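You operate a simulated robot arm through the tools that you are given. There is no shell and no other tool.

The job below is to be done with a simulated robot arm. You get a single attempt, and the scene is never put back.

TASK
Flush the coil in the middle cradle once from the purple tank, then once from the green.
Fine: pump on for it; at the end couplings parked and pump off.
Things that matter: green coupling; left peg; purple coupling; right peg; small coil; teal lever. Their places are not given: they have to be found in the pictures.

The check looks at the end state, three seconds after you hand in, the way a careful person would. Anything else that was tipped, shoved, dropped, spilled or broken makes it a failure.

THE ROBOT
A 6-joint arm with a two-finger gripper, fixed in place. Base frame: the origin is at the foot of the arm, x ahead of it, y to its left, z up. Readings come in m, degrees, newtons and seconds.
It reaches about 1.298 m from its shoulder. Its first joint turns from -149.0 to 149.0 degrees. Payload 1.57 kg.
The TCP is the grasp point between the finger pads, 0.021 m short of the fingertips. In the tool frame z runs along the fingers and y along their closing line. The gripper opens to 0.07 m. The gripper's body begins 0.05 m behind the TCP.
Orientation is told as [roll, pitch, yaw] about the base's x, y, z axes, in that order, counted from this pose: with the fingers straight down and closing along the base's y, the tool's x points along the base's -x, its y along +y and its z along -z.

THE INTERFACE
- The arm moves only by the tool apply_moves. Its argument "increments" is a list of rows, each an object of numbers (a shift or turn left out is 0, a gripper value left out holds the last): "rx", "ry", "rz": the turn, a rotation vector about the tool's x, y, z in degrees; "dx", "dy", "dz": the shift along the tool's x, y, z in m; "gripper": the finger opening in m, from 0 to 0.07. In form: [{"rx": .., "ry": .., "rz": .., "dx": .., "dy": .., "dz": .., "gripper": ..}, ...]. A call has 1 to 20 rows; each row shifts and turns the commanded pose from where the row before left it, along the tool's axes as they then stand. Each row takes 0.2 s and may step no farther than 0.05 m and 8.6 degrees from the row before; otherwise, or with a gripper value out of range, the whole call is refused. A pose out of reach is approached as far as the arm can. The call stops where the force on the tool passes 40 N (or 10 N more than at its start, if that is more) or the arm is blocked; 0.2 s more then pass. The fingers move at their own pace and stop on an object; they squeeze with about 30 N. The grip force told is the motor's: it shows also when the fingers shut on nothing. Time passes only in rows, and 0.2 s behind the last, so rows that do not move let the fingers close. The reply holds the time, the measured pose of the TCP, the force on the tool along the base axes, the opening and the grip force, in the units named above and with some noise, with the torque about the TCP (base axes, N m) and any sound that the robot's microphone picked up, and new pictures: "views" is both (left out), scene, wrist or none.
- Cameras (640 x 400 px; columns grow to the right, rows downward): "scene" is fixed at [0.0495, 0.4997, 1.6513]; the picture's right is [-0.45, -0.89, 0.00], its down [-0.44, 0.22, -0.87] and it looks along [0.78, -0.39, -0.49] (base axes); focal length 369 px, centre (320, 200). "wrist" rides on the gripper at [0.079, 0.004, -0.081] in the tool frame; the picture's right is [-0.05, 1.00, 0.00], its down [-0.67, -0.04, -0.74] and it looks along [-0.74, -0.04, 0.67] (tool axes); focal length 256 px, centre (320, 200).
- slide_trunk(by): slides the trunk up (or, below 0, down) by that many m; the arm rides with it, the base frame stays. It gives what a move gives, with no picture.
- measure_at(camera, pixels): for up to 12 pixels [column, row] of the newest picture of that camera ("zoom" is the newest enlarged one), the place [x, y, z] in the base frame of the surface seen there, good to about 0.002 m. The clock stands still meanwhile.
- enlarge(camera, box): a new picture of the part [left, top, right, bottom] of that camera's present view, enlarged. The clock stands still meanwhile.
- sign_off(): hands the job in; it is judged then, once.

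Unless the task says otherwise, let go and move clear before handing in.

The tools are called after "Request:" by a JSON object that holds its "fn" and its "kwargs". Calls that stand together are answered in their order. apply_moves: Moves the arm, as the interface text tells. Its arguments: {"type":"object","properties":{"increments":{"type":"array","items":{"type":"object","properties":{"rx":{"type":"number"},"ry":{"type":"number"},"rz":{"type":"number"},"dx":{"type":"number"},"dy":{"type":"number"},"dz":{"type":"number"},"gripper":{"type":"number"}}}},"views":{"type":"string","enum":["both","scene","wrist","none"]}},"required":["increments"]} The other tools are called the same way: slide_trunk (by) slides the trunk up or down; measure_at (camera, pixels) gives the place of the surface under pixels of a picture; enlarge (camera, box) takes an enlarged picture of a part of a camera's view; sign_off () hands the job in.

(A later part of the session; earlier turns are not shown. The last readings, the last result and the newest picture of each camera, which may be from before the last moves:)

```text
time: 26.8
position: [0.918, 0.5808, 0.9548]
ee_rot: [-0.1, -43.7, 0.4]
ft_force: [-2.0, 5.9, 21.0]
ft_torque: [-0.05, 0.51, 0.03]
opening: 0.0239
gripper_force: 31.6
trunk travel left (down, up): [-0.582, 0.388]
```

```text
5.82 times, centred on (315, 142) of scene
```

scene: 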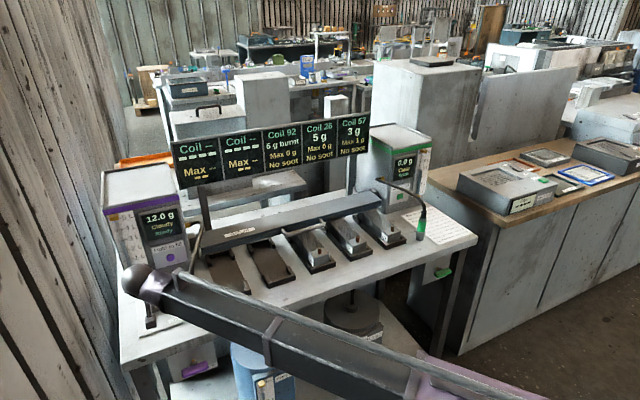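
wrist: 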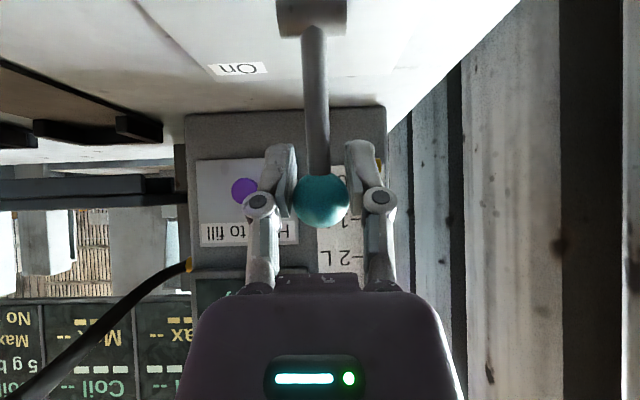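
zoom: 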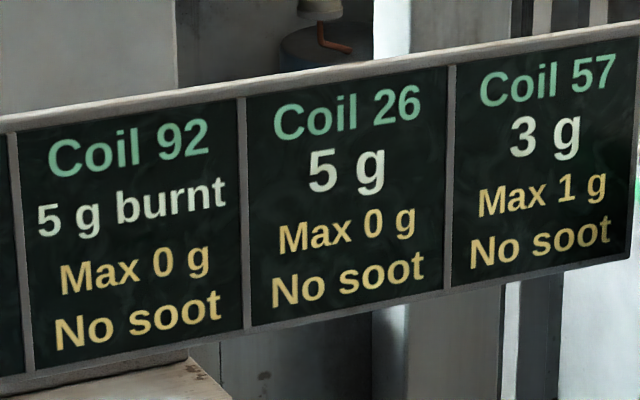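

Coil 92 in the middle cradle reads "5 g burnt, Max 0 g, No soot"; purple is 12.0 g Cloudy Ready and green 0.0 g Clear Ready, so purple once then green once fits the rules. I'll release the lever and check the screens stay on.

Request:
{"fn": "apply_moves", "kwargs": {"increments": [{"gripper": 0.07}, {"gripper": 0.07}, {"gripper": 0.07}, {"gripper": 0.07}]}}

```text
time: 27.8
position: [0.9212, 0.5802, 0.9534]
ee_rot: [-0.1, -43.6, 0.3]
ft_force: [0.1, -0.8, 0.3]
ft_torque: [0.01, 0.0, 0.03]
opening: 0.0701
gripper_force: 0.2
trunk travel left (down, up): [-0.582, 0.388]
```

scene: 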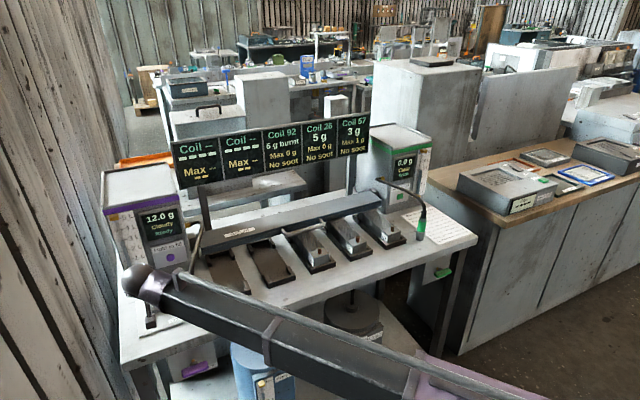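
wrist: 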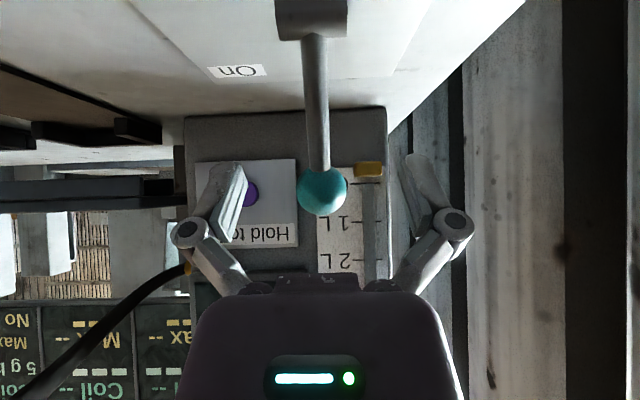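

The screens stay lit with the lever free. I'll raise the trunk 0.06 to clear the ball, then back away from the bench.

Request:
{"fn": "slide_trunk", "kwargs": {"by": 0.06}}

Request:
{"fn": "apply_moves", "kwargs": {"increments": [{"dx": 0.0254, "dz": -0.0241}, {"dx": 0.0254, "dz": -0.0241}, {"dx": 0.0254, "dz": -0.0241}, {"dx": 0.0254, "dz": -0.0241}]}}

```text
time: 28.8
position: [0.921, 0.5809, 1.0126]
ee_rot: [-0.2, -43.6, 0.3]
ft_force: [-0.7, -0.4, -0.6]
ft_torque: [0.01, -0.04, 0.02]
opening: 0.0702
gripper_force: 0.0
trunk travel left (down, up): [-0.642, 0.328]
```

```text
time: 29.8
position: [0.7808, 0.5804, 1.0131]
ee_rot: [-0.1, -43.5, 0.3]
ft_force: [-0.2, 0.2, 0.0]
ft_torque: [0.0, 0.0, 0.03]
opening: 0.0699
gripper_force: 0.0
trunk travel left (down, up): [-0.642, 0.328]
```

scene: 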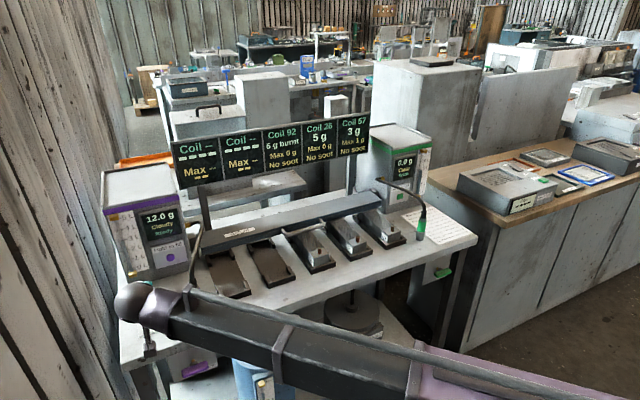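
wrist: 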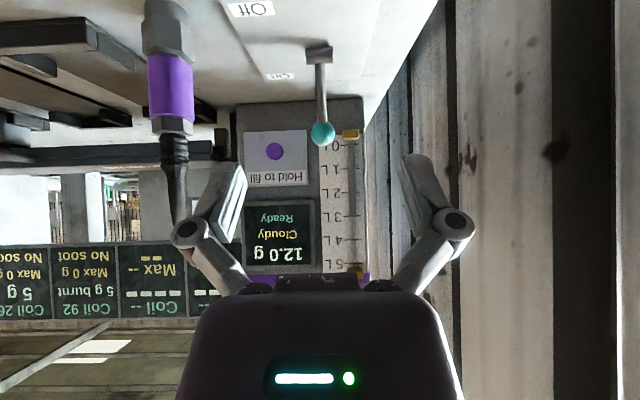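

Clear, and the wrist view shows the upright purple coupling at (170,85). I'll move to y 0.467 in front of it.

Request:
{"fn": "apply_moves", "kwargs": {"increments": [{"dy": -0.0378}, {"dy": -0.0378}, {"dy": -0.0378}]}}

Request:
{"fn": "measure_at", "kwargs": {"camera": "wrist", "pixels": [[318, 80], [318, 60], [318, 110], [318, 30], [318, 130], [318, 150], [318, 5]]}}

```text
time: 30.6
position: [0.7821, 0.4674, 1.0123]
ee_rot: [-0.1, -43.8, 0.3]
ft_force: [-0.6, -0.5, 0.6]
ft_torque: [0.03, 0.0, -0.01]
opening: 0.07
gripper_force: 0.1
trunk travel left (down, up): [-0.642, 0.328]
```

scene: 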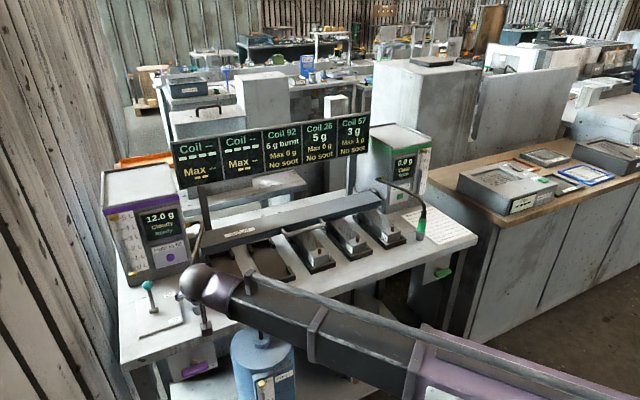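
wrist: 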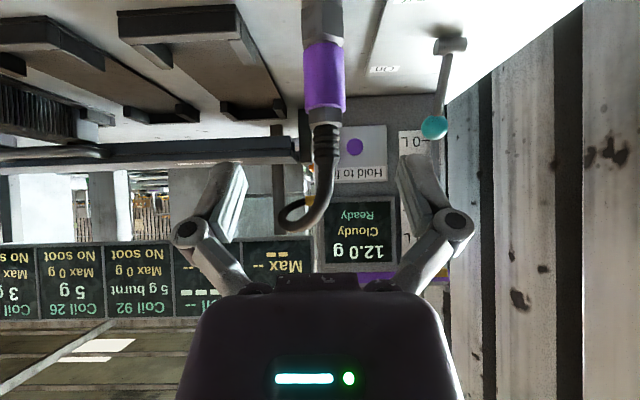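

```text
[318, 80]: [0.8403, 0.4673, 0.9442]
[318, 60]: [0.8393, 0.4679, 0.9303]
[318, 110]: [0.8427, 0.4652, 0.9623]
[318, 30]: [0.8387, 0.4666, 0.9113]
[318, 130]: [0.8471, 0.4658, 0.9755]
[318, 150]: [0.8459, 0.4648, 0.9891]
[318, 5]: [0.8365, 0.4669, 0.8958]
```

The coupling is upright, sleeve between z 0.92 and 0.968 at y 0.467. I'll lower to z≈0.944 in front of it.

Request:
{"fn": "slide_trunk", "kwargs": {"by": -0.068}}

```text
time: 31.7
position: [0.7825, 0.469, 0.9439]
ee_rot: [-0.1, -43.7, 0.3]
ft_force: [-0.6, 0.9, -0.4]
ft_torque: [-0.03, 0.01, 0.01]
opening: 0.0702
gripper_force: 0.0
trunk travel left (down, up): [-0.574, 0.396]
```

At (0.7825, 0.469, 0.944), free. I'll advance 73 mm with open fingers to straddle the sleeve.

Request:
{"fn": "apply_moves", "kwargs": {"increments": [{"dx": -0.0133, "dz": 0.0127}, {"dx": -0.0133, "dz": 0.0127}, {"dx": -0.0133, "dz": 0.0127}, {"dx": -0.0133, "dz": 0.0127}]}}

```text
time: 32.7
position: [0.8571, 0.469, 0.9438]
ee_rot: [-0.1, -43.7, 0.2]
ft_force: [0.5, 0.4, -0.1]
ft_torque: [0.0, -0.02, 0.01]
opening: 0.0702
gripper_force: 0.1
trunk travel left (down, up): [-0.574, 0.396]
```

scene: 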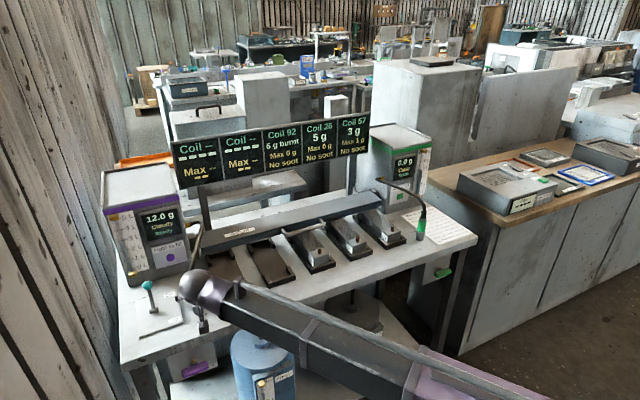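
wrist: 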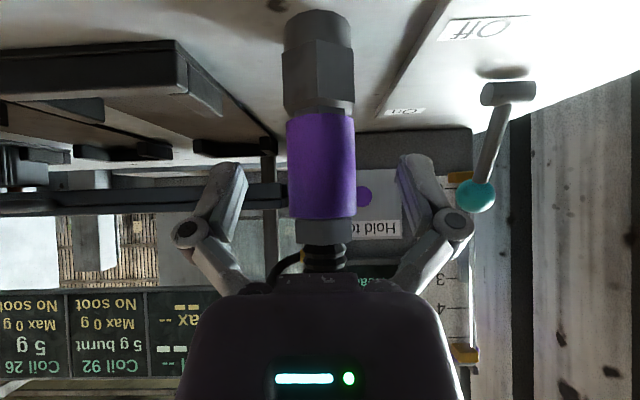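

The sleeve (column 321) sits centred between the fingers. I'll measure the coupling's bottom and close on it.

Request:
{"fn": "measure_at", "kwargs": {"camera": "wrist", "pixels": [[320, 17], [320, 40], [320, 8], [320, 114], [320, 170], [320, 214], [290, 30], [350, 30], [289, 170], [353, 170]]}}

Request:
{"fn": "apply_moves", "kwargs": {"increments": [{"gripper": 0.025}, {"gripper": 0.025}, {"gripper": 0.025}, {"gripper": 0.025}]}}

```text
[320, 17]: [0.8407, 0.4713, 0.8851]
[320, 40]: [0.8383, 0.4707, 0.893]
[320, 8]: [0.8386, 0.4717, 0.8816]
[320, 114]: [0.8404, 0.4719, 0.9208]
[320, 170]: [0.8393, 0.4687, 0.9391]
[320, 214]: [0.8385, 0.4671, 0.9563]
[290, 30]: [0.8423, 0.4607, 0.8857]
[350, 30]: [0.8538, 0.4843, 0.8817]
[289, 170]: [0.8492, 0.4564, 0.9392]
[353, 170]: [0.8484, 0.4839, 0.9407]
```

```text
time: 33.7
position: [0.8549, 0.4689, 0.9441]
ee_rot: [-0.1, -43.8, 0.3]
ft_force: [-2.1, 1.0, 4.6]
ft_torque: [0.0, 0.02, 0.02]
opening: 0.0286
gripper_force: 29.5
trunk travel left (down, up): [-0.574, 0.396]
```

scene: 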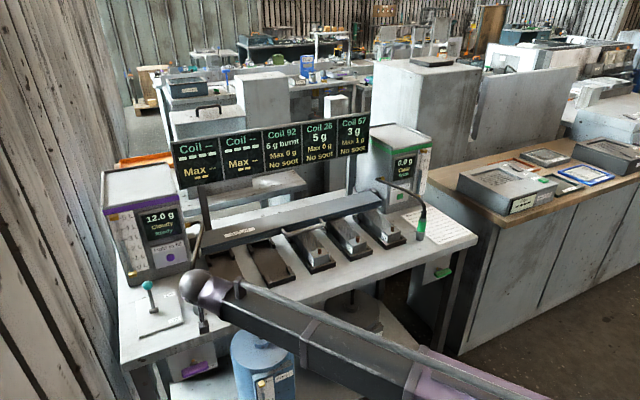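
wrist: 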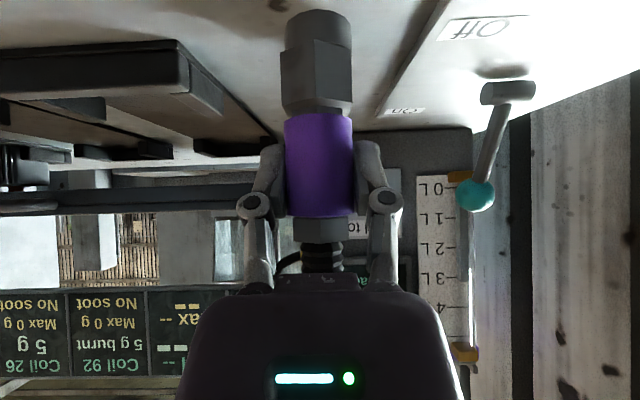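

Gripped: opening 28.6 mm, 29.5 N, at TCP (0.855, 0.469, 0.944), which I note as the parking pose. I'll lift by the trunk 0.1 m straight up.

Request:
{"fn": "slide_trunk", "kwargs": {"by": 0.03}}

Request:
{"fn": "slide_trunk", "kwargs": {"by": 0.07}}

Request:
{"fn": "apply_moves", "kwargs": {"increments": [{"dx": 0.0}]}}

```text
time: 34.4
position: [0.8564, 0.4679, 0.9735]
ee_rot: [-0.2, -43.8, 0.3]
ft_force: [0.2, 0.4, -2.5]
ft_torque: [-0.02, 0.02, 0.0]
opening: 0.0284
gripper_force: 29.9
trunk travel left (down, up): [-0.604, 0.366]
```

```text
time: 35.5
position: [0.857, 0.4692, 1.0443]
ee_rot: [-0.1, -43.7, 0.3]
ft_force: [0.4, 0.7, -2.0]
ft_torque: [0.0, 0.02, 0.01]
opening: 0.0285
gripper_force: 30.1
trunk travel left (down, up): [-0.674, 0.296]
```

```text
time: 35.9
position: [0.8568, 0.4673, 1.0441]
ee_rot: [-0.2, -43.7, 0.4]
ft_force: [0.4, -0.9, -2.7]
ft_torque: [-0.01, 0.03, 0.0]
opening: 0.0283
gripper_force: 29.4
trunk travel left (down, up): [-0.674, 0.296]
```

scene: 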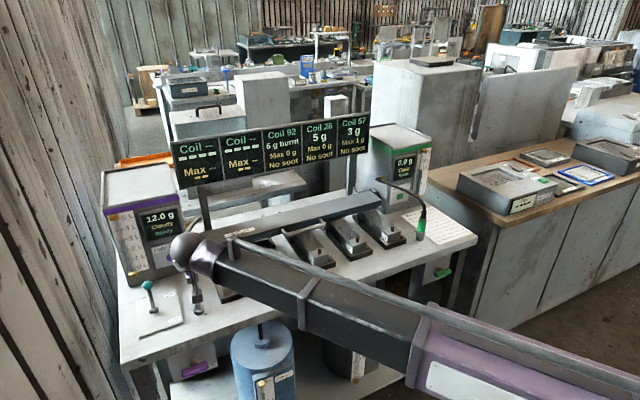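
wrist: 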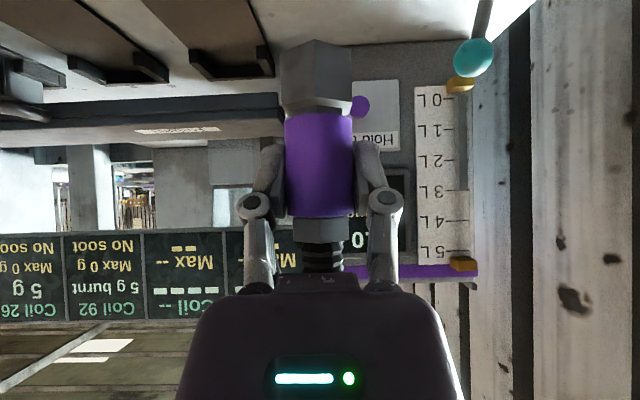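

Lifted with 2–3 N of weight. In the wrist view the lower ring stayed behind, so it belongs to the peg. I'll measure the coupling's lower end and look at the peg in the scene.

Request:
{"fn": "measure_at", "kwargs": {"camera": "wrist", "pixels": [[318, 44], [318, 60], [318, 100], [318, 120], [318, 170], [318, 210], [290, 170], [350, 170], [284, 80], [350, 80]]}}

Request:
{"fn": "enlarge", "kwargs": {"camera": "scene", "box": [150, 230, 250, 330]}}

Request:
{"fn": "enlarge", "kwargs": {"camera": "wrist", "box": [240, 0, 400, 120]}}

```text
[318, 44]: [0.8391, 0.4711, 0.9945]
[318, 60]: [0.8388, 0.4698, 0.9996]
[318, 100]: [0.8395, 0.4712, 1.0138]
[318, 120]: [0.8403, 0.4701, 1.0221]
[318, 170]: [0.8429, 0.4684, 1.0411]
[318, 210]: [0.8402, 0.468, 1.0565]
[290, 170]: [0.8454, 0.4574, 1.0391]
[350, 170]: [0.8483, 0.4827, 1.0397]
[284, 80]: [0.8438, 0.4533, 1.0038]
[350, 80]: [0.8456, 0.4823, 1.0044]
```

```text
4.00 times, centred on (200, 280) of scene
```

zoom: 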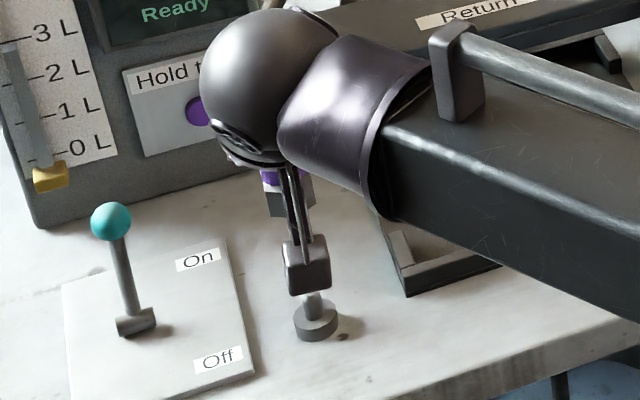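

```text
3.33 times, centred on (320, 60) of wrist
```

zoom: 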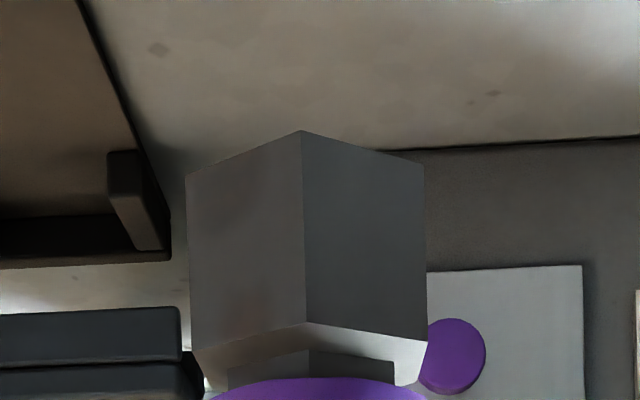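

The coupling's lower end is 51 mm below the TCP, and the peg is a disc with a pin. I'll carry the coupling at this height to y≈0.13, a bit back, to measure the stub with the wrist camera.

Request:
{"fn": "apply_moves", "kwargs": {"increments": [{"dx": 0.0043, "dy": -0.0425, "dz": -0.0041}, {"dx": 0.0043, "dy": -0.0425, "dz": -0.0041}, {"dx": 0.0043, "dy": -0.0425, "dz": -0.0041}, {"dx": 0.0043, "dy": -0.0425, "dz": -0.0041}]}}

```text
time: 36.9
position: [0.8332, 0.297, 1.044]
ee_rot: [-0.2, -43.6, 0.5]
ft_force: [0.3, 0.5, -2.1]
ft_torque: [0.01, 0.01, 0.01]
opening: 0.0285
gripper_force: 30.4
trunk travel left (down, up): [-0.674, 0.296]
```

scene: 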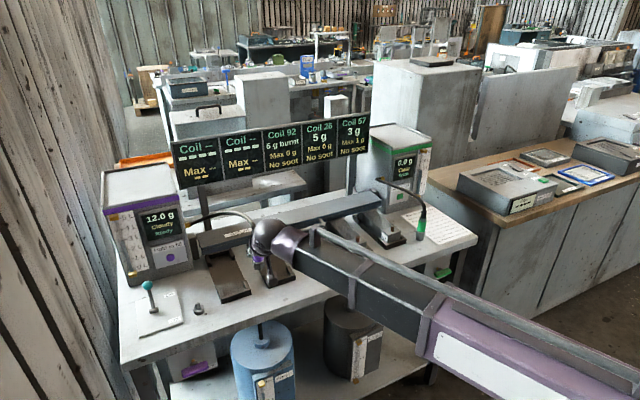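
wrist: 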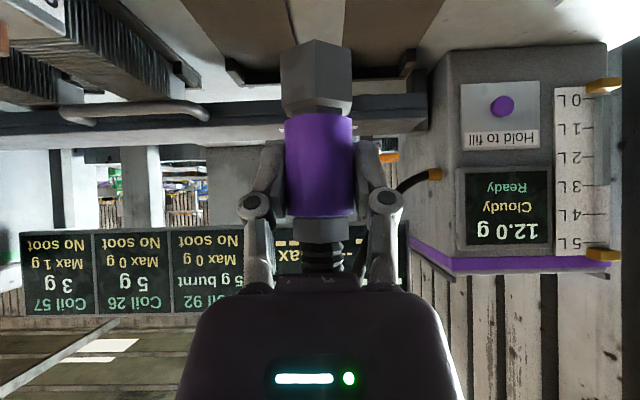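

The hose follows freely, and the empty left peg is now visible in the scene at (199,309). I'll measure it for parking, then go on.

Request:
{"fn": "enlarge", "kwargs": {"camera": "scene", "box": [180, 290, 220, 320]}}

Request:
{"fn": "apply_moves", "kwargs": {"increments": [{"dx": 0.0043, "dy": -0.0425, "dz": -0.0041}, {"dx": 0.0043, "dy": -0.0425, "dz": -0.0041}, {"dx": 0.0043, "dy": -0.0425, "dz": -0.0041}, {"dx": 0.0043, "dy": -0.0425, "dz": -0.0041}]}}

```text
13.33 times, centred on (200, 305) of scene
```

zoom: 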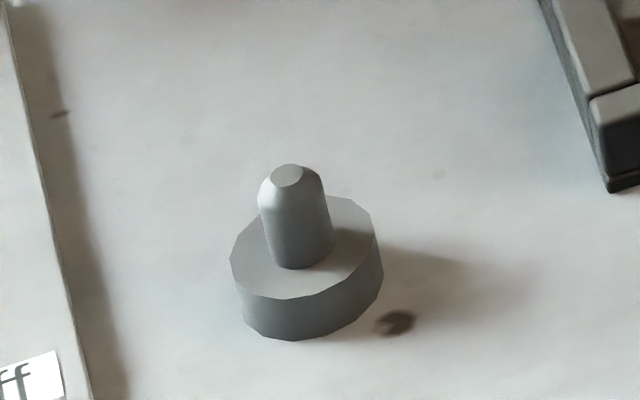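

```text
time: 37.9
position: [0.8107, 0.1259, 1.0446]
ee_rot: [-0.1, -43.9, 0.1]
ft_force: [-0.3, 0.6, -1.6]
ft_torque: [0.0, -0.01, 0.04]
opening: 0.0284
gripper_force: 29.8
trunk travel left (down, up): [-0.674, 0.296]
```

scene: 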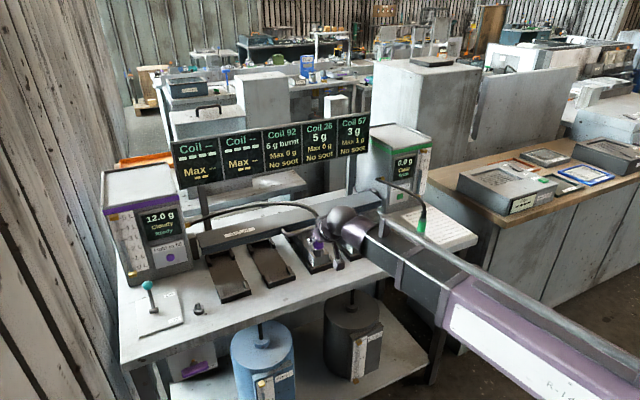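
wrist: 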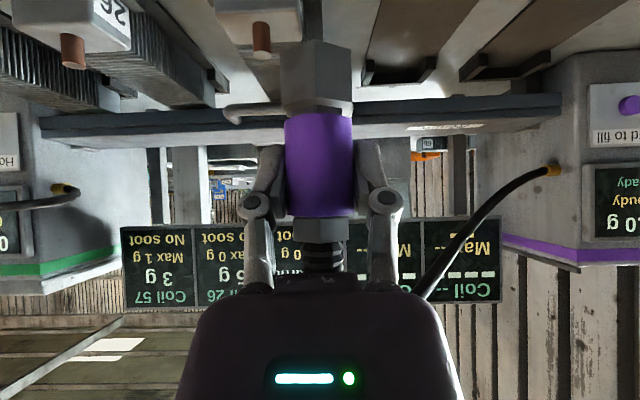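

Stub 92 shows in the wrist view at (262,40). I'll measure it and the peg from the scene.

Request:
{"fn": "enlarge", "kwargs": {"camera": "wrist", "box": [222, 0, 302, 70]}}

Request:
{"fn": "measure_at", "kwargs": {"camera": "wrist", "pixels": [[255, 40], [262, 40], [269, 40], [258, 40], [266, 40], [262, 30], [262, 50], [262, 56], [259, 56], [265, 56]]}}

Request:
{"fn": "measure_at", "kwargs": {"camera": "scene", "pixels": [[198, 301], [198, 306], [199, 309], [196, 308], [202, 306]]}}

```text
5.71 times, centred on (262, 35) of wrist
```

zoom: 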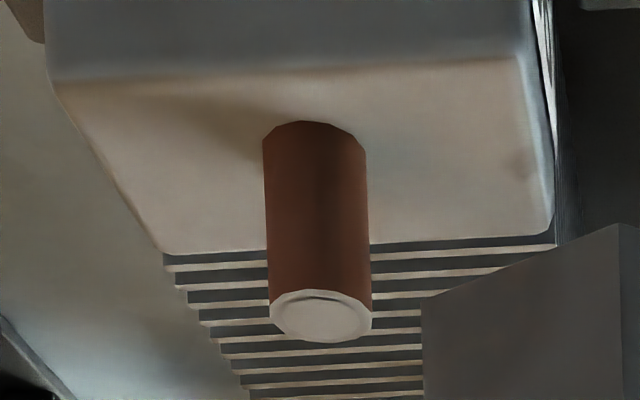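

```text
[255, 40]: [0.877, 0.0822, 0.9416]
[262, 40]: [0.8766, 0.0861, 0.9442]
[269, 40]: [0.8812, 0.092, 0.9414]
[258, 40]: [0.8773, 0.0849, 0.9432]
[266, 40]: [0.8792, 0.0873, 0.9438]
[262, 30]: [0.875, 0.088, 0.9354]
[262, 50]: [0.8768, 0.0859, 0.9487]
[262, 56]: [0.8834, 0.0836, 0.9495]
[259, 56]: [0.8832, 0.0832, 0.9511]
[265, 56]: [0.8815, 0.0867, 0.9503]
```

```text
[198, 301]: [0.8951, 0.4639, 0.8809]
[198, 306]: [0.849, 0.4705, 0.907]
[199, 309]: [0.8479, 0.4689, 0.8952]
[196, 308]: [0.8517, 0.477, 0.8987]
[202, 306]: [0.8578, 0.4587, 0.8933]
```

The stub centre is about (0.8825, 0.0863), top z 0.951; the left peg centre is about (0.854, 0.469). I'll move the coupling to right above the stub, its lower end still 4 cm above.

Request:
{"fn": "apply_moves", "kwargs": {"increments": [{"dx": -0.01315, "dy": -0.0099, "dz": 0.01259}, {"dx": -0.01315, "dy": -0.0099, "dz": 0.01259}, {"dx": -0.01315, "dy": -0.0099, "dz": 0.01259}, {"dx": -0.01315, "dy": -0.0099, "dz": 0.01259}, {"dx": 0}]}}

```text
time: 39.1
position: [0.8838, 0.0892, 1.0448]
ee_rot: [-0.1, -43.7, 0.2]
ft_force: [0.4, 0.7, -1.2]
ft_torque: [-0.01, 0.02, 0.02]
opening: 0.0283
gripper_force: 29.8
trunk travel left (down, up): [-0.674, 0.296]
```

scene: 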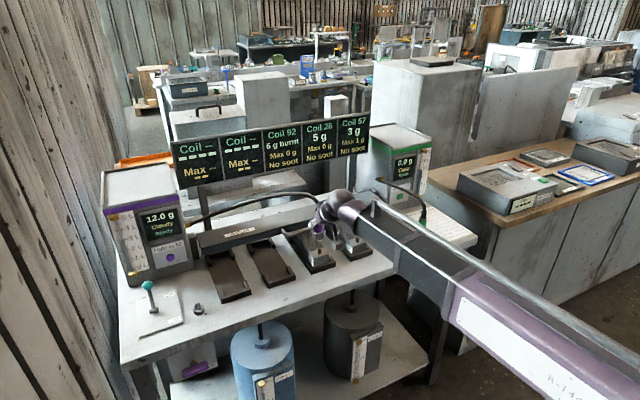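
wrist: 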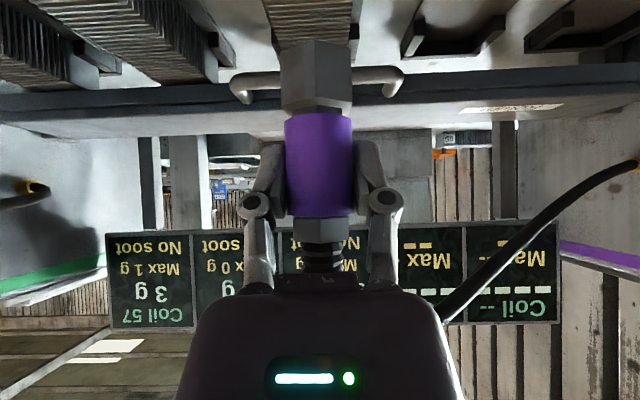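

Measured y 0.089; I'll check the coupling's real position against the stub in both views.

Request:
{"fn": "measure_at", "kwargs": {"camera": "wrist", "pixels": [[318, 160], [318, 180], [318, 140], [290, 160], [348, 160], [296, 180], [340, 180], [318, 45], [318, 60]]}}

Request:
{"fn": "enlarge", "kwargs": {"camera": "scene", "box": [290, 200, 370, 275]}}

```text
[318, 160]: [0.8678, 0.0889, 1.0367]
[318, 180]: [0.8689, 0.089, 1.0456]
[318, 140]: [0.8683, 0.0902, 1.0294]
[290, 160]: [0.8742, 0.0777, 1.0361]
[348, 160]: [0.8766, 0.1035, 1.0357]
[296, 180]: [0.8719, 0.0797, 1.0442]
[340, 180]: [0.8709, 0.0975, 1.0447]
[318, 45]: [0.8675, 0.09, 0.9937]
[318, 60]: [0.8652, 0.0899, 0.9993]
```

```text
5.33 times, centred on (330, 238) of scene
```

zoom: 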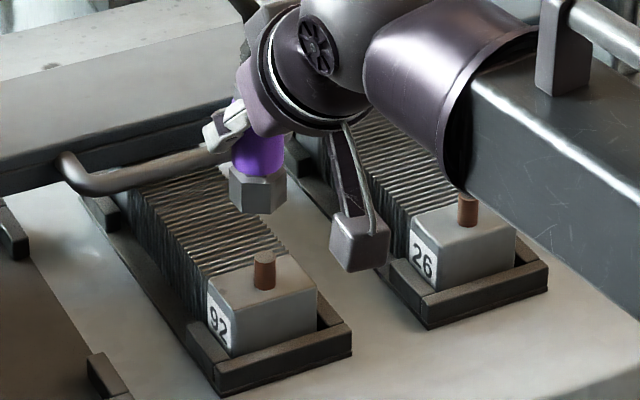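

The coupling is centred at (0.8825, 0.0895) and the stub at (0.8825, 0.0865), so I'll shift 3 mm to −y and lower to just above the stub.

Request:
{"fn": "apply_moves", "kwargs": {"increments": [{"dy": -0.003}, {"dx": 0}], "views": "none"}}

Request:
{"fn": "slide_trunk", "kwargs": {"by": -0.035}}

Request:
{"fn": "apply_moves", "kwargs": {"increments": [{"dx": 0}]}}

Request:
{"fn": "enlarge", "kwargs": {"camera": "scene", "box": [290, 210, 350, 265]}}

Request:
{"fn": "measure_at", "kwargs": {"camera": "wrist", "pixels": [[318, 160], [318, 180], [290, 160], [348, 160], [318, 45], [318, 60]]}}

```text
time: 39.7
position: [0.8825, 0.0854, 1.0439]
ee_rot: [-0.1, -43.6, 0.4]
ft_force: [-0.3, -0.4, -2.8]
ft_torque: [0.0, -0.01, -0.03]
opening: 0.0286
gripper_force: 29.9
trunk travel left (down, up): [-0.674, 0.296]
```

```text
time: 40.5
position: [0.8826, 0.0858, 1.0099]
ee_rot: [-0.1, -43.9, 0.2]
ft_force: [-0.1, -0.8, -2.4]
ft_torque: [0.0, 0.02, -0.03]
opening: 0.0284
gripper_force: 30.1
trunk travel left (down, up): [-0.639, 0.331]
```

```text
time: 40.9
position: [0.8828, 0.0866, 1.01]
ee_rot: [0.0, -43.8, 0.3]
ft_force: [0.6, 0.4, -2.3]
ft_torque: [0.01, -0.01, -0.02]
opening: 0.0281
gripper_force: 30.0
trunk travel left (down, up): [-0.639, 0.331]
```

scene: 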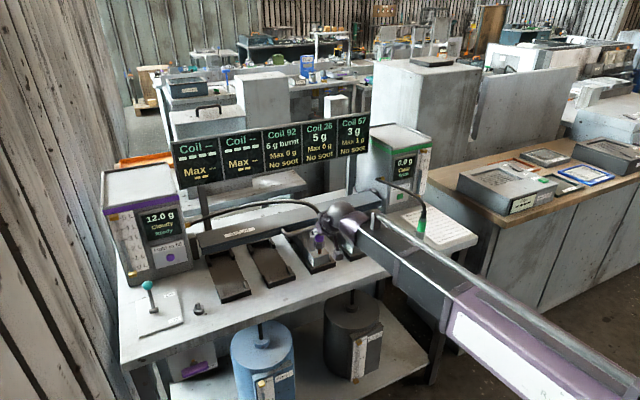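
wrist: 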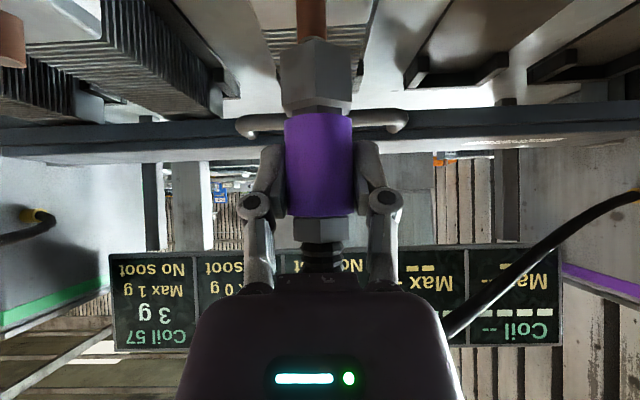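

```text
7.27 times, centred on (320, 238) of scene
```

zoom: 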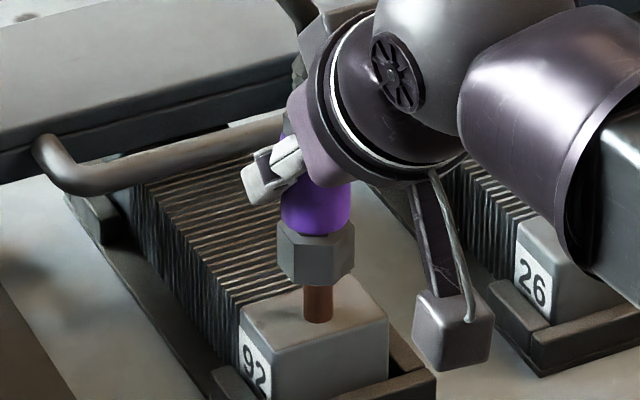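

```text
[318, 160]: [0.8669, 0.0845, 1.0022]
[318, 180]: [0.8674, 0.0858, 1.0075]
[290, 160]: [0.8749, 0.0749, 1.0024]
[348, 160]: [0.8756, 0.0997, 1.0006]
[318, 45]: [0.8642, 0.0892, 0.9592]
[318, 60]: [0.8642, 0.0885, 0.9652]
```

The stub enters just under the hex in both views, aligned within about 1 mm (stub column 312 against expected 314). I'll shift 1 mm to −y and lower gently onto it.

Request:
{"fn": "apply_moves", "kwargs": {"increments": [{"dy": -0.001}, {"dx": 0}], "views": "none"}}

Request:
{"fn": "slide_trunk", "kwargs": {"by": -0.012}}

```text
time: 41.5
position: [0.8826, 0.0853, 1.0093]
ee_rot: [-0.1, -43.8, 0.3]
ft_force: [-0.3, -0.3, -1.9]
ft_torque: [0.0, 0.0, -0.01]
opening: 0.0285
gripper_force: 30.3
trunk travel left (down, up): [-0.639, 0.331]
```

```text
time: 42.1
position: [0.8828, 0.0855, 0.9973]
ee_rot: [-0.1, -43.7, 0.3]
ft_force: [-0.2, -0.1, -1.7]
ft_torque: [-0.01, -0.01, -0.04]
opening: 0.0284
gripper_force: 30.4
trunk travel left (down, up): [-0.627, 0.343]
```

The lower end is at about 0.946, 5 mm over the stub with no contact force, so it is aligned. I'll lower on toward full seating at TCP z≈0.982.

Request:
{"fn": "slide_trunk", "kwargs": {"by": -0.01}}

Request:
{"fn": "slide_trunk", "kwargs": {"by": -0.005}}

Request:
{"fn": "apply_moves", "kwargs": {"increments": [{"dx": 0}]}}

```text
time: 42.7
position: [0.8824, 0.0847, 0.9879]
ee_rot: [-0.1, -43.6, 0.3]
ft_force: [0.0, -0.2, -1.5]
ft_torque: [0.02, 0.0, 0.01]
opening: 0.0284
gripper_force: 30.2
trunk travel left (down, up): [-0.617, 0.353]
```

```text
time: 43.2
position: [0.8828, 0.0848, 0.981]
ee_rot: [0.0, -43.7, 0.3]
ft_force: [0.0, -0.5, -1.6]
ft_torque: [-0.01, -0.01, 0.02]
opening: 0.0285
gripper_force: 30.0
trunk travel left (down, up): [-0.612, 0.358]
```

```text
time: 43.6
position: [0.8832, 0.0862, 0.9817]
ee_rot: [-0.1, -43.6, 0.3]
ft_force: [-0.7, 0.3, -1.4]
ft_torque: [0.01, -0.02, 0.01]
opening: 0.0285
gripper_force: 29.8
trunk travel left (down, up): [-0.612, 0.358]
```

scene: 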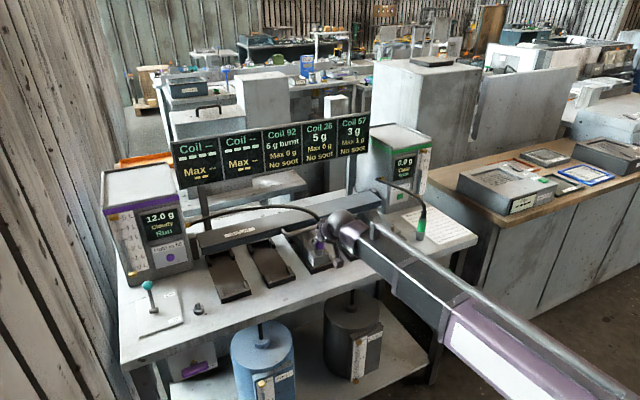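
wrist: 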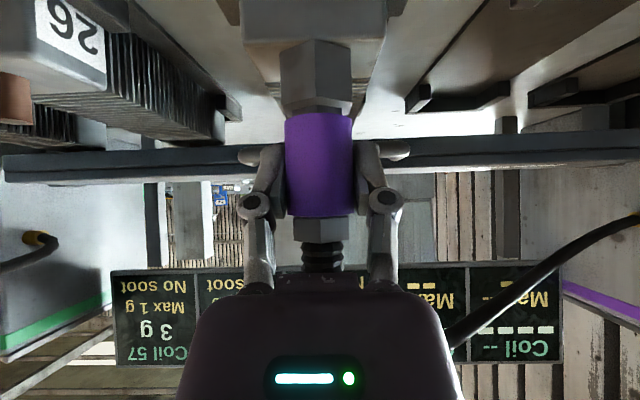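

The purple display changed its last line to what looks like "Run"; the coupling is seated. I'll read it and hold still.

Request:
{"fn": "enlarge", "kwargs": {"camera": "scene", "box": [130, 195, 200, 250]}}

Request:
{"fn": "apply_moves", "kwargs": {"increments": [{"dx": 0}, {"dx": 0}, {"dx": 0}, {"dx": 0}, {"dx": 0}, {"dx": 0}, {"dx": 0}, {"dx": 0}, {"dx": 0}, {"dx": 0}], "views": "scene"}}

Request:
{"fn": "enlarge", "kwargs": {"camera": "scene", "box": [130, 195, 200, 250]}}

Request:
{"fn": "enlarge", "kwargs": {"camera": "scene", "box": [260, 110, 370, 175]}}

```text
7.27 times, centred on (165, 222) of scene
```

zoom: 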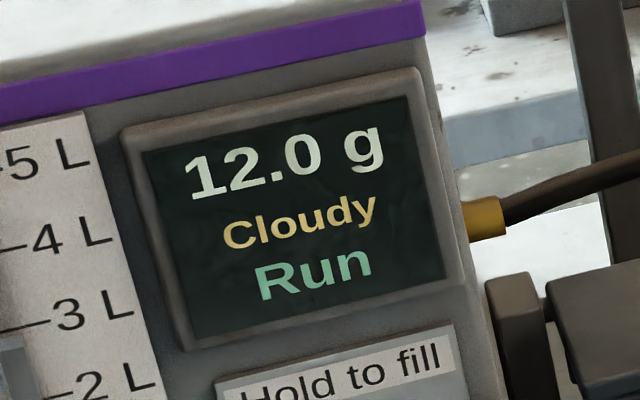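

```text
time: 45.8
position: [0.8838, 0.0857, 0.9828]
ee_rot: [-0.1, -43.8, 0.3]
ft_force: [0.4, 0.0, -2.0]
ft_torque: [0.02, 0.01, 0.01]
opening: 0.0283
gripper_force: 29.9
trunk travel left (down, up): [-0.612, 0.358]
```

scene: 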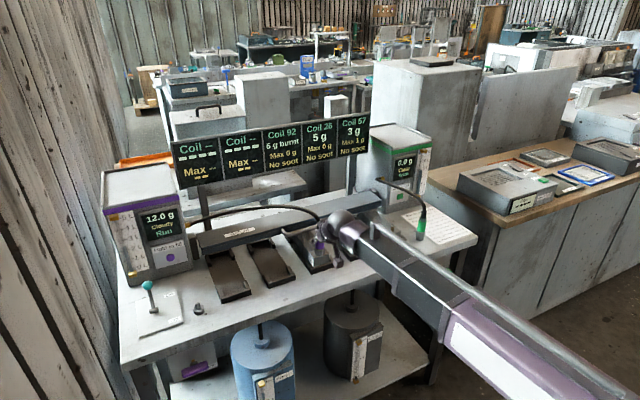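

```text
7.27 times, centred on (165, 222) of scene
```

zoom: 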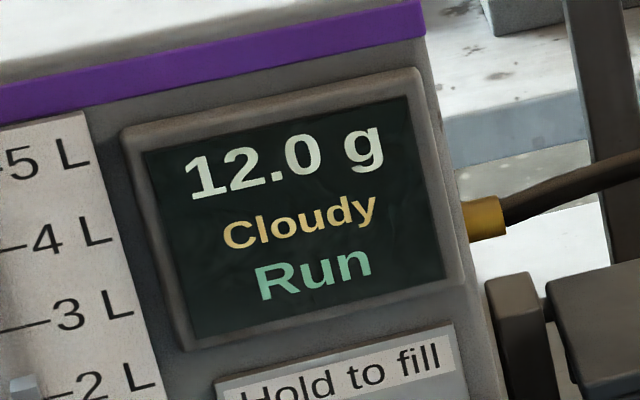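

```text
5.82 times, centred on (315, 142) of scene
```

zoom: 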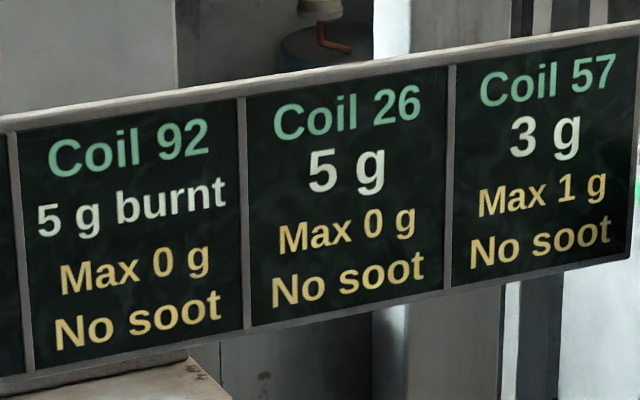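

The display reads "Run" and the cycle is still going. I'll keep holding still.

Request:
{"fn": "apply_moves", "kwargs": {"increments": [{"dx": 0}, {"dx": 0}, {"dx": 0}, {"dx": 0}, {"dx": 0}, {"dx": 0}, {"dx": 0}, {"dx": 0}, {"dx": 0}, {"dx": 0}, {"dx": 0}, {"dx": 0}, {"dx": 0}, {"dx": 0}, {"dx": 0}], "views": "scene"}}

Request:
{"fn": "enlarge", "kwargs": {"camera": "scene", "box": [100, 195, 200, 280]}}

Request:
{"fn": "enlarge", "kwargs": {"camera": "scene", "box": [260, 110, 370, 175]}}

```text
time: 49.0
position: [0.8824, 0.0845, 0.9825]
ee_rot: [-0.1, -43.7, 0.4]
ft_force: [0.4, 0.4, -2.5]
ft_torque: [0.0, 0.04, 0.03]
opening: 0.0286
gripper_force: 30.4
trunk travel left (down, up): [-0.612, 0.358]
```

scene: 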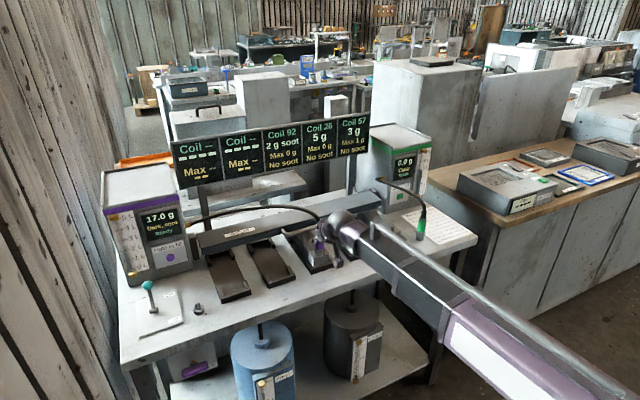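

```text
4.71 times, centred on (150, 238) of scene
```

zoom: 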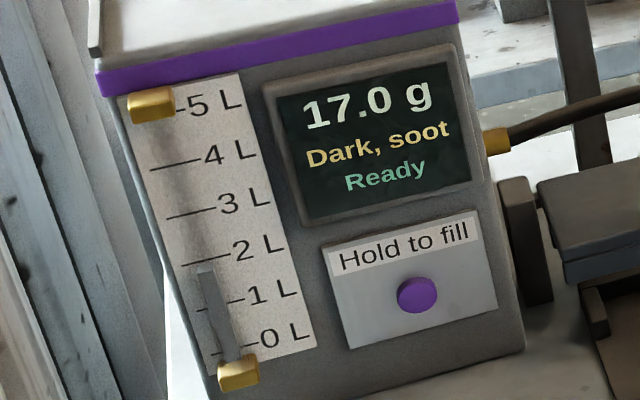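

```text
5.82 times, centred on (315, 142) of scene
```

zoom: 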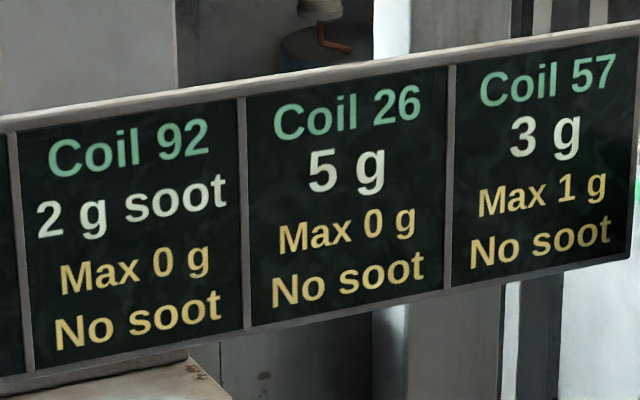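

The purple cycle is done: tank 17.0 g "Dark, soot, Ready", coil 92 "2 g soot", exactly one cycle. I'll lift the coupling straight up off the stub.

Request:
{"fn": "slide_trunk", "kwargs": {"by": 0.062}}

Request:
{"fn": "apply_moves", "kwargs": {"increments": [{"dx": 0}]}}

```text
time: 50.0
position: [0.8836, 0.0864, 1.0445]
ee_rot: [0.0, -43.6, 0.4]
ft_force: [0.2, -0.5, -1.7]
ft_torque: [0.02, -0.05, 0.02]
opening: 0.0282
gripper_force: 29.6
trunk travel left (down, up): [-0.674, 0.296]
```

```text
time: 50.4
position: [0.8825, 0.0855, 1.0446]
ee_rot: [-0.1, -43.7, 0.4]
ft_force: [-0.3, 0.2, -3.0]
ft_torque: [-0.01, -0.01, 0.03]
opening: 0.0283
gripper_force: 30.2
trunk travel left (down, up): [-0.674, 0.296]
```

scene: 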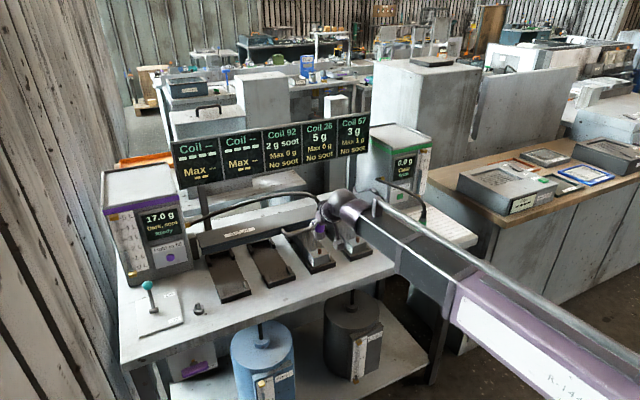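
wrist: 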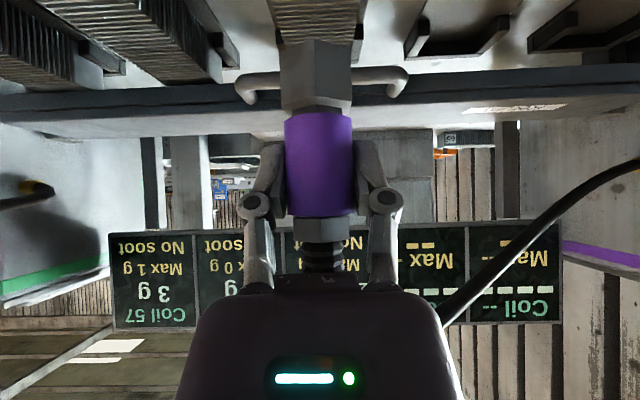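

Free again at z 1.0446. I'll carry the purple coupling back above the left peg at (0.854, 0.469).

Request:
{"fn": "apply_moves", "kwargs": {"increments": [{"dx": 0.00225, "dy": 0.04256, "dz": -0.00215}, {"dx": 0.00225, "dy": 0.04256, "dz": -0.00215}, {"dx": 0.00225, "dy": 0.04256, "dz": -0.00215}, {"dx": 0.00225, "dy": 0.04256, "dz": -0.00215}, {"dx": 0.00225, "dy": 0.04256, "dz": -0.00215}, {"dx": 0.00225, "dy": 0.04256, "dz": -0.00215}, {"dx": 0.00225, "dy": 0.04256, "dz": -0.00215}, {"dx": 0.00225, "dy": 0.04256, "dz": -0.00215}, {"dx": 0.00225, "dy": 0.04256, "dz": -0.00215}, {"dx": 0}]}}

Request:
{"fn": "measure_at", "kwargs": {"camera": "wrist", "pixels": [[318, 160], [318, 180], [290, 160], [348, 160], [318, 45], [318, 60]]}}

```text
time: 52.6
position: [0.8526, 0.4683, 1.0441]
ee_rot: [-0.3, -43.6, 0.2]
ft_force: [0.4, -0.5, -1.2]
ft_torque: [0.0, 0.01, 0.02]
opening: 0.0282
gripper_force: 30.2
trunk travel left (down, up): [-0.674, 0.296]
```

scene: 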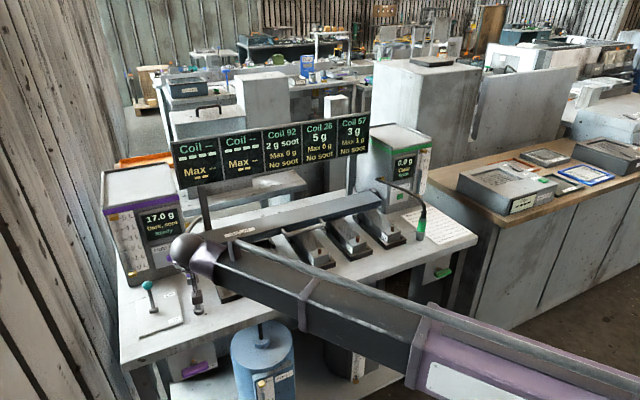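
wrist: 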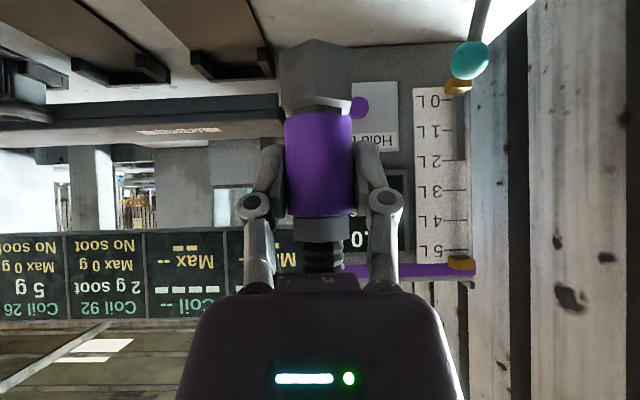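

```text
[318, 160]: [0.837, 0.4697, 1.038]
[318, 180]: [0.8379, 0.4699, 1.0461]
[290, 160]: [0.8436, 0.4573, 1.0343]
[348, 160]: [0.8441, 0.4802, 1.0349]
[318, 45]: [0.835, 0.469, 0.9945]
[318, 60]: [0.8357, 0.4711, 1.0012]
```

The sleeve front is at x 0.8375, whereas parked it was 0.8397, so I'll shift 2.5 mm ahead and then lower partway and look at the peg.

Request:
{"fn": "apply_moves", "kwargs": {"increments": [{"dx": -0.0018, "dz": 0.0017}, {"dx": 0}], "views": "none"}}

Request:
{"fn": "slide_trunk", "kwargs": {"by": -0.065}}

Request:
{"fn": "apply_moves", "kwargs": {"increments": [{"dx": 0}]}}

Request:
{"fn": "enlarge", "kwargs": {"camera": "scene", "box": [175, 270, 225, 320]}}

Request:
{"fn": "enlarge", "kwargs": {"camera": "wrist", "box": [240, 0, 400, 100]}}

```text
time: 53.2
position: [0.8558, 0.4687, 1.0437]
ee_rot: [-0.2, -43.7, 0.3]
ft_force: [-0.4, -0.7, -1.6]
ft_torque: [-0.01, -0.02, -0.02]
opening: 0.0283
gripper_force: 29.8
trunk travel left (down, up): [-0.674, 0.296]
```

```text
time: 54.3
position: [0.856, 0.4695, 0.9784]
ee_rot: [-0.1, -43.7, 0.3]
ft_force: [0.6, 0.3, -2.0]
ft_torque: [-0.02, -0.01, -0.01]
opening: 0.0283
gripper_force: 29.8
trunk travel left (down, up): [-0.609, 0.361]
```

```text
time: 54.7
position: [0.8549, 0.4685, 0.9793]
ee_rot: [0.0, -43.7, 0.3]
ft_force: [-0.2, 0.3, -2.2]
ft_torque: [0.0, -0.01, 0.0]
opening: 0.0284
gripper_force: 29.9
trunk travel left (down, up): [-0.609, 0.361]
```

scene: 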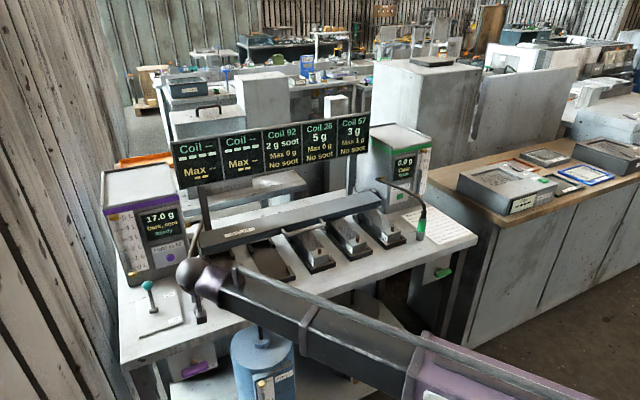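
wrist: 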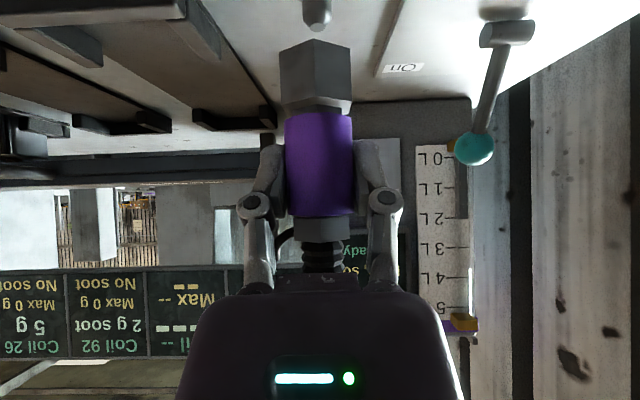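

```text
8.00 times, centred on (200, 295) of scene
```

zoom: 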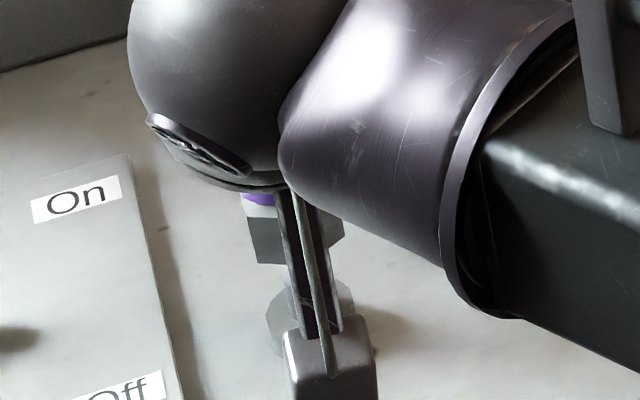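

```text
4.00 times, centred on (320, 50) of wrist
```

zoom: 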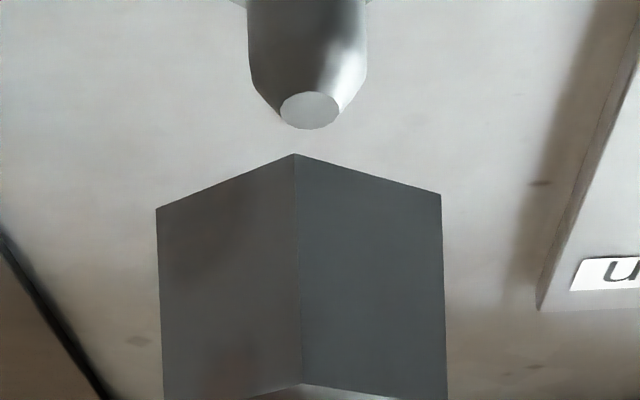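

The pin tip shows at wrist (317,25), about 1 mm to +y of the coupling's axis. I'll measure the pin for its x before the final lowering.

Request:
{"fn": "measure_at", "kwargs": {"camera": "wrist", "pixels": [[317, 10], [317, 4], [313, 27], [317, 27], [321, 27], [318, 45], [318, 160], [318, 180], [304, 8], [330, 8]]}}

```text
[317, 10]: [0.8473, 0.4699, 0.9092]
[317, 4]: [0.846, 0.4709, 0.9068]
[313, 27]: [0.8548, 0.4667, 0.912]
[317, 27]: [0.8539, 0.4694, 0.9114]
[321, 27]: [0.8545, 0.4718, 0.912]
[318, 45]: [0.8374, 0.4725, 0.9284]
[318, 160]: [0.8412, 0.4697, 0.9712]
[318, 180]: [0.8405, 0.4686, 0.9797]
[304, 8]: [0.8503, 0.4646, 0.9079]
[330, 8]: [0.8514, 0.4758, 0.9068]
```

The pin top is at (0.8543, 0.4693, 0.912); the coupling is within 1 mm. I'll nudge 0.7 mm and lower onto the peg.

Request:
{"fn": "apply_moves", "kwargs": {"increments": [{"dx": 0.0005, "dy": 0.0007, "dz": -0.0005}, {"dx": 0}], "views": "none"}}

Request:
{"fn": "slide_trunk", "kwargs": {"by": -0.022}}

Request:
{"fn": "slide_trunk", "kwargs": {"by": -0.012}}

Request:
{"fn": "apply_moves", "kwargs": {"increments": [{"dx": 0}]}}

```text
time: 55.3
position: [0.8551, 0.4702, 0.9789]
ee_rot: [-0.2, -43.7, 0.3]
ft_force: [1.1, 0.7, -1.5]
ft_torque: [-0.02, 0.03, -0.03]
opening: 0.0284
gripper_force: 30.2
trunk travel left (down, up): [-0.609, 0.361]
```

```text
time: 55.9
position: [0.8546, 0.47, 0.9568]
ee_rot: [-0.1, -43.7, 0.2]
ft_force: [0.2, 0.9, -2.0]
ft_torque: [-0.01, 0.02, -0.02]
opening: 0.0284
gripper_force: 29.8
trunk travel left (down, up): [-0.587, 0.383]
```

```text
time: 56.5
position: [0.8549, 0.4704, 0.9454]
ee_rot: [0.0, -43.7, 0.2]
ft_force: [-0.4, 0.5, -2.8]
ft_torque: [-0.03, 0.01, 0.02]
opening: 0.0285
gripper_force: 30.1
trunk travel left (down, up): [-0.575, 0.395]
```

```text
time: 56.9
position: [0.8553, 0.4695, 0.9436]
ee_rot: [-0.1, -43.7, 0.3]
ft_force: [0.2, -0.3, -3.2]
ft_torque: [0.02, 0.0, -0.02]
opening: 0.0284
gripper_force: 30.0
trunk travel left (down, up): [-0.575, 0.395]
```

scene: 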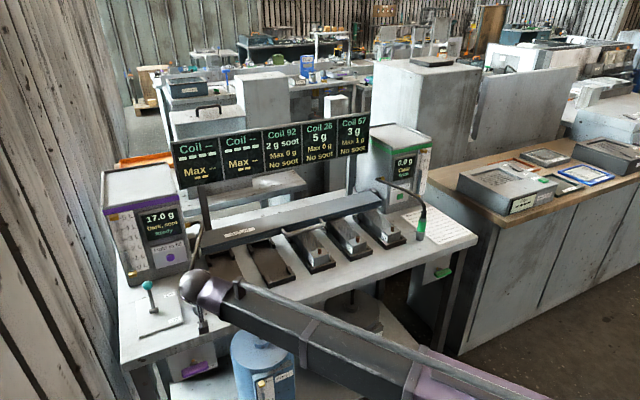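
wrist: 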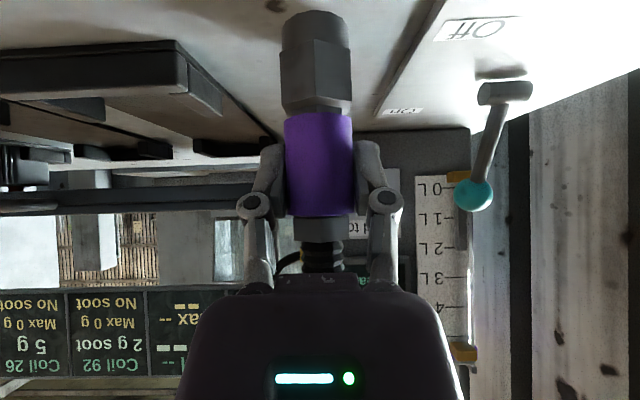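

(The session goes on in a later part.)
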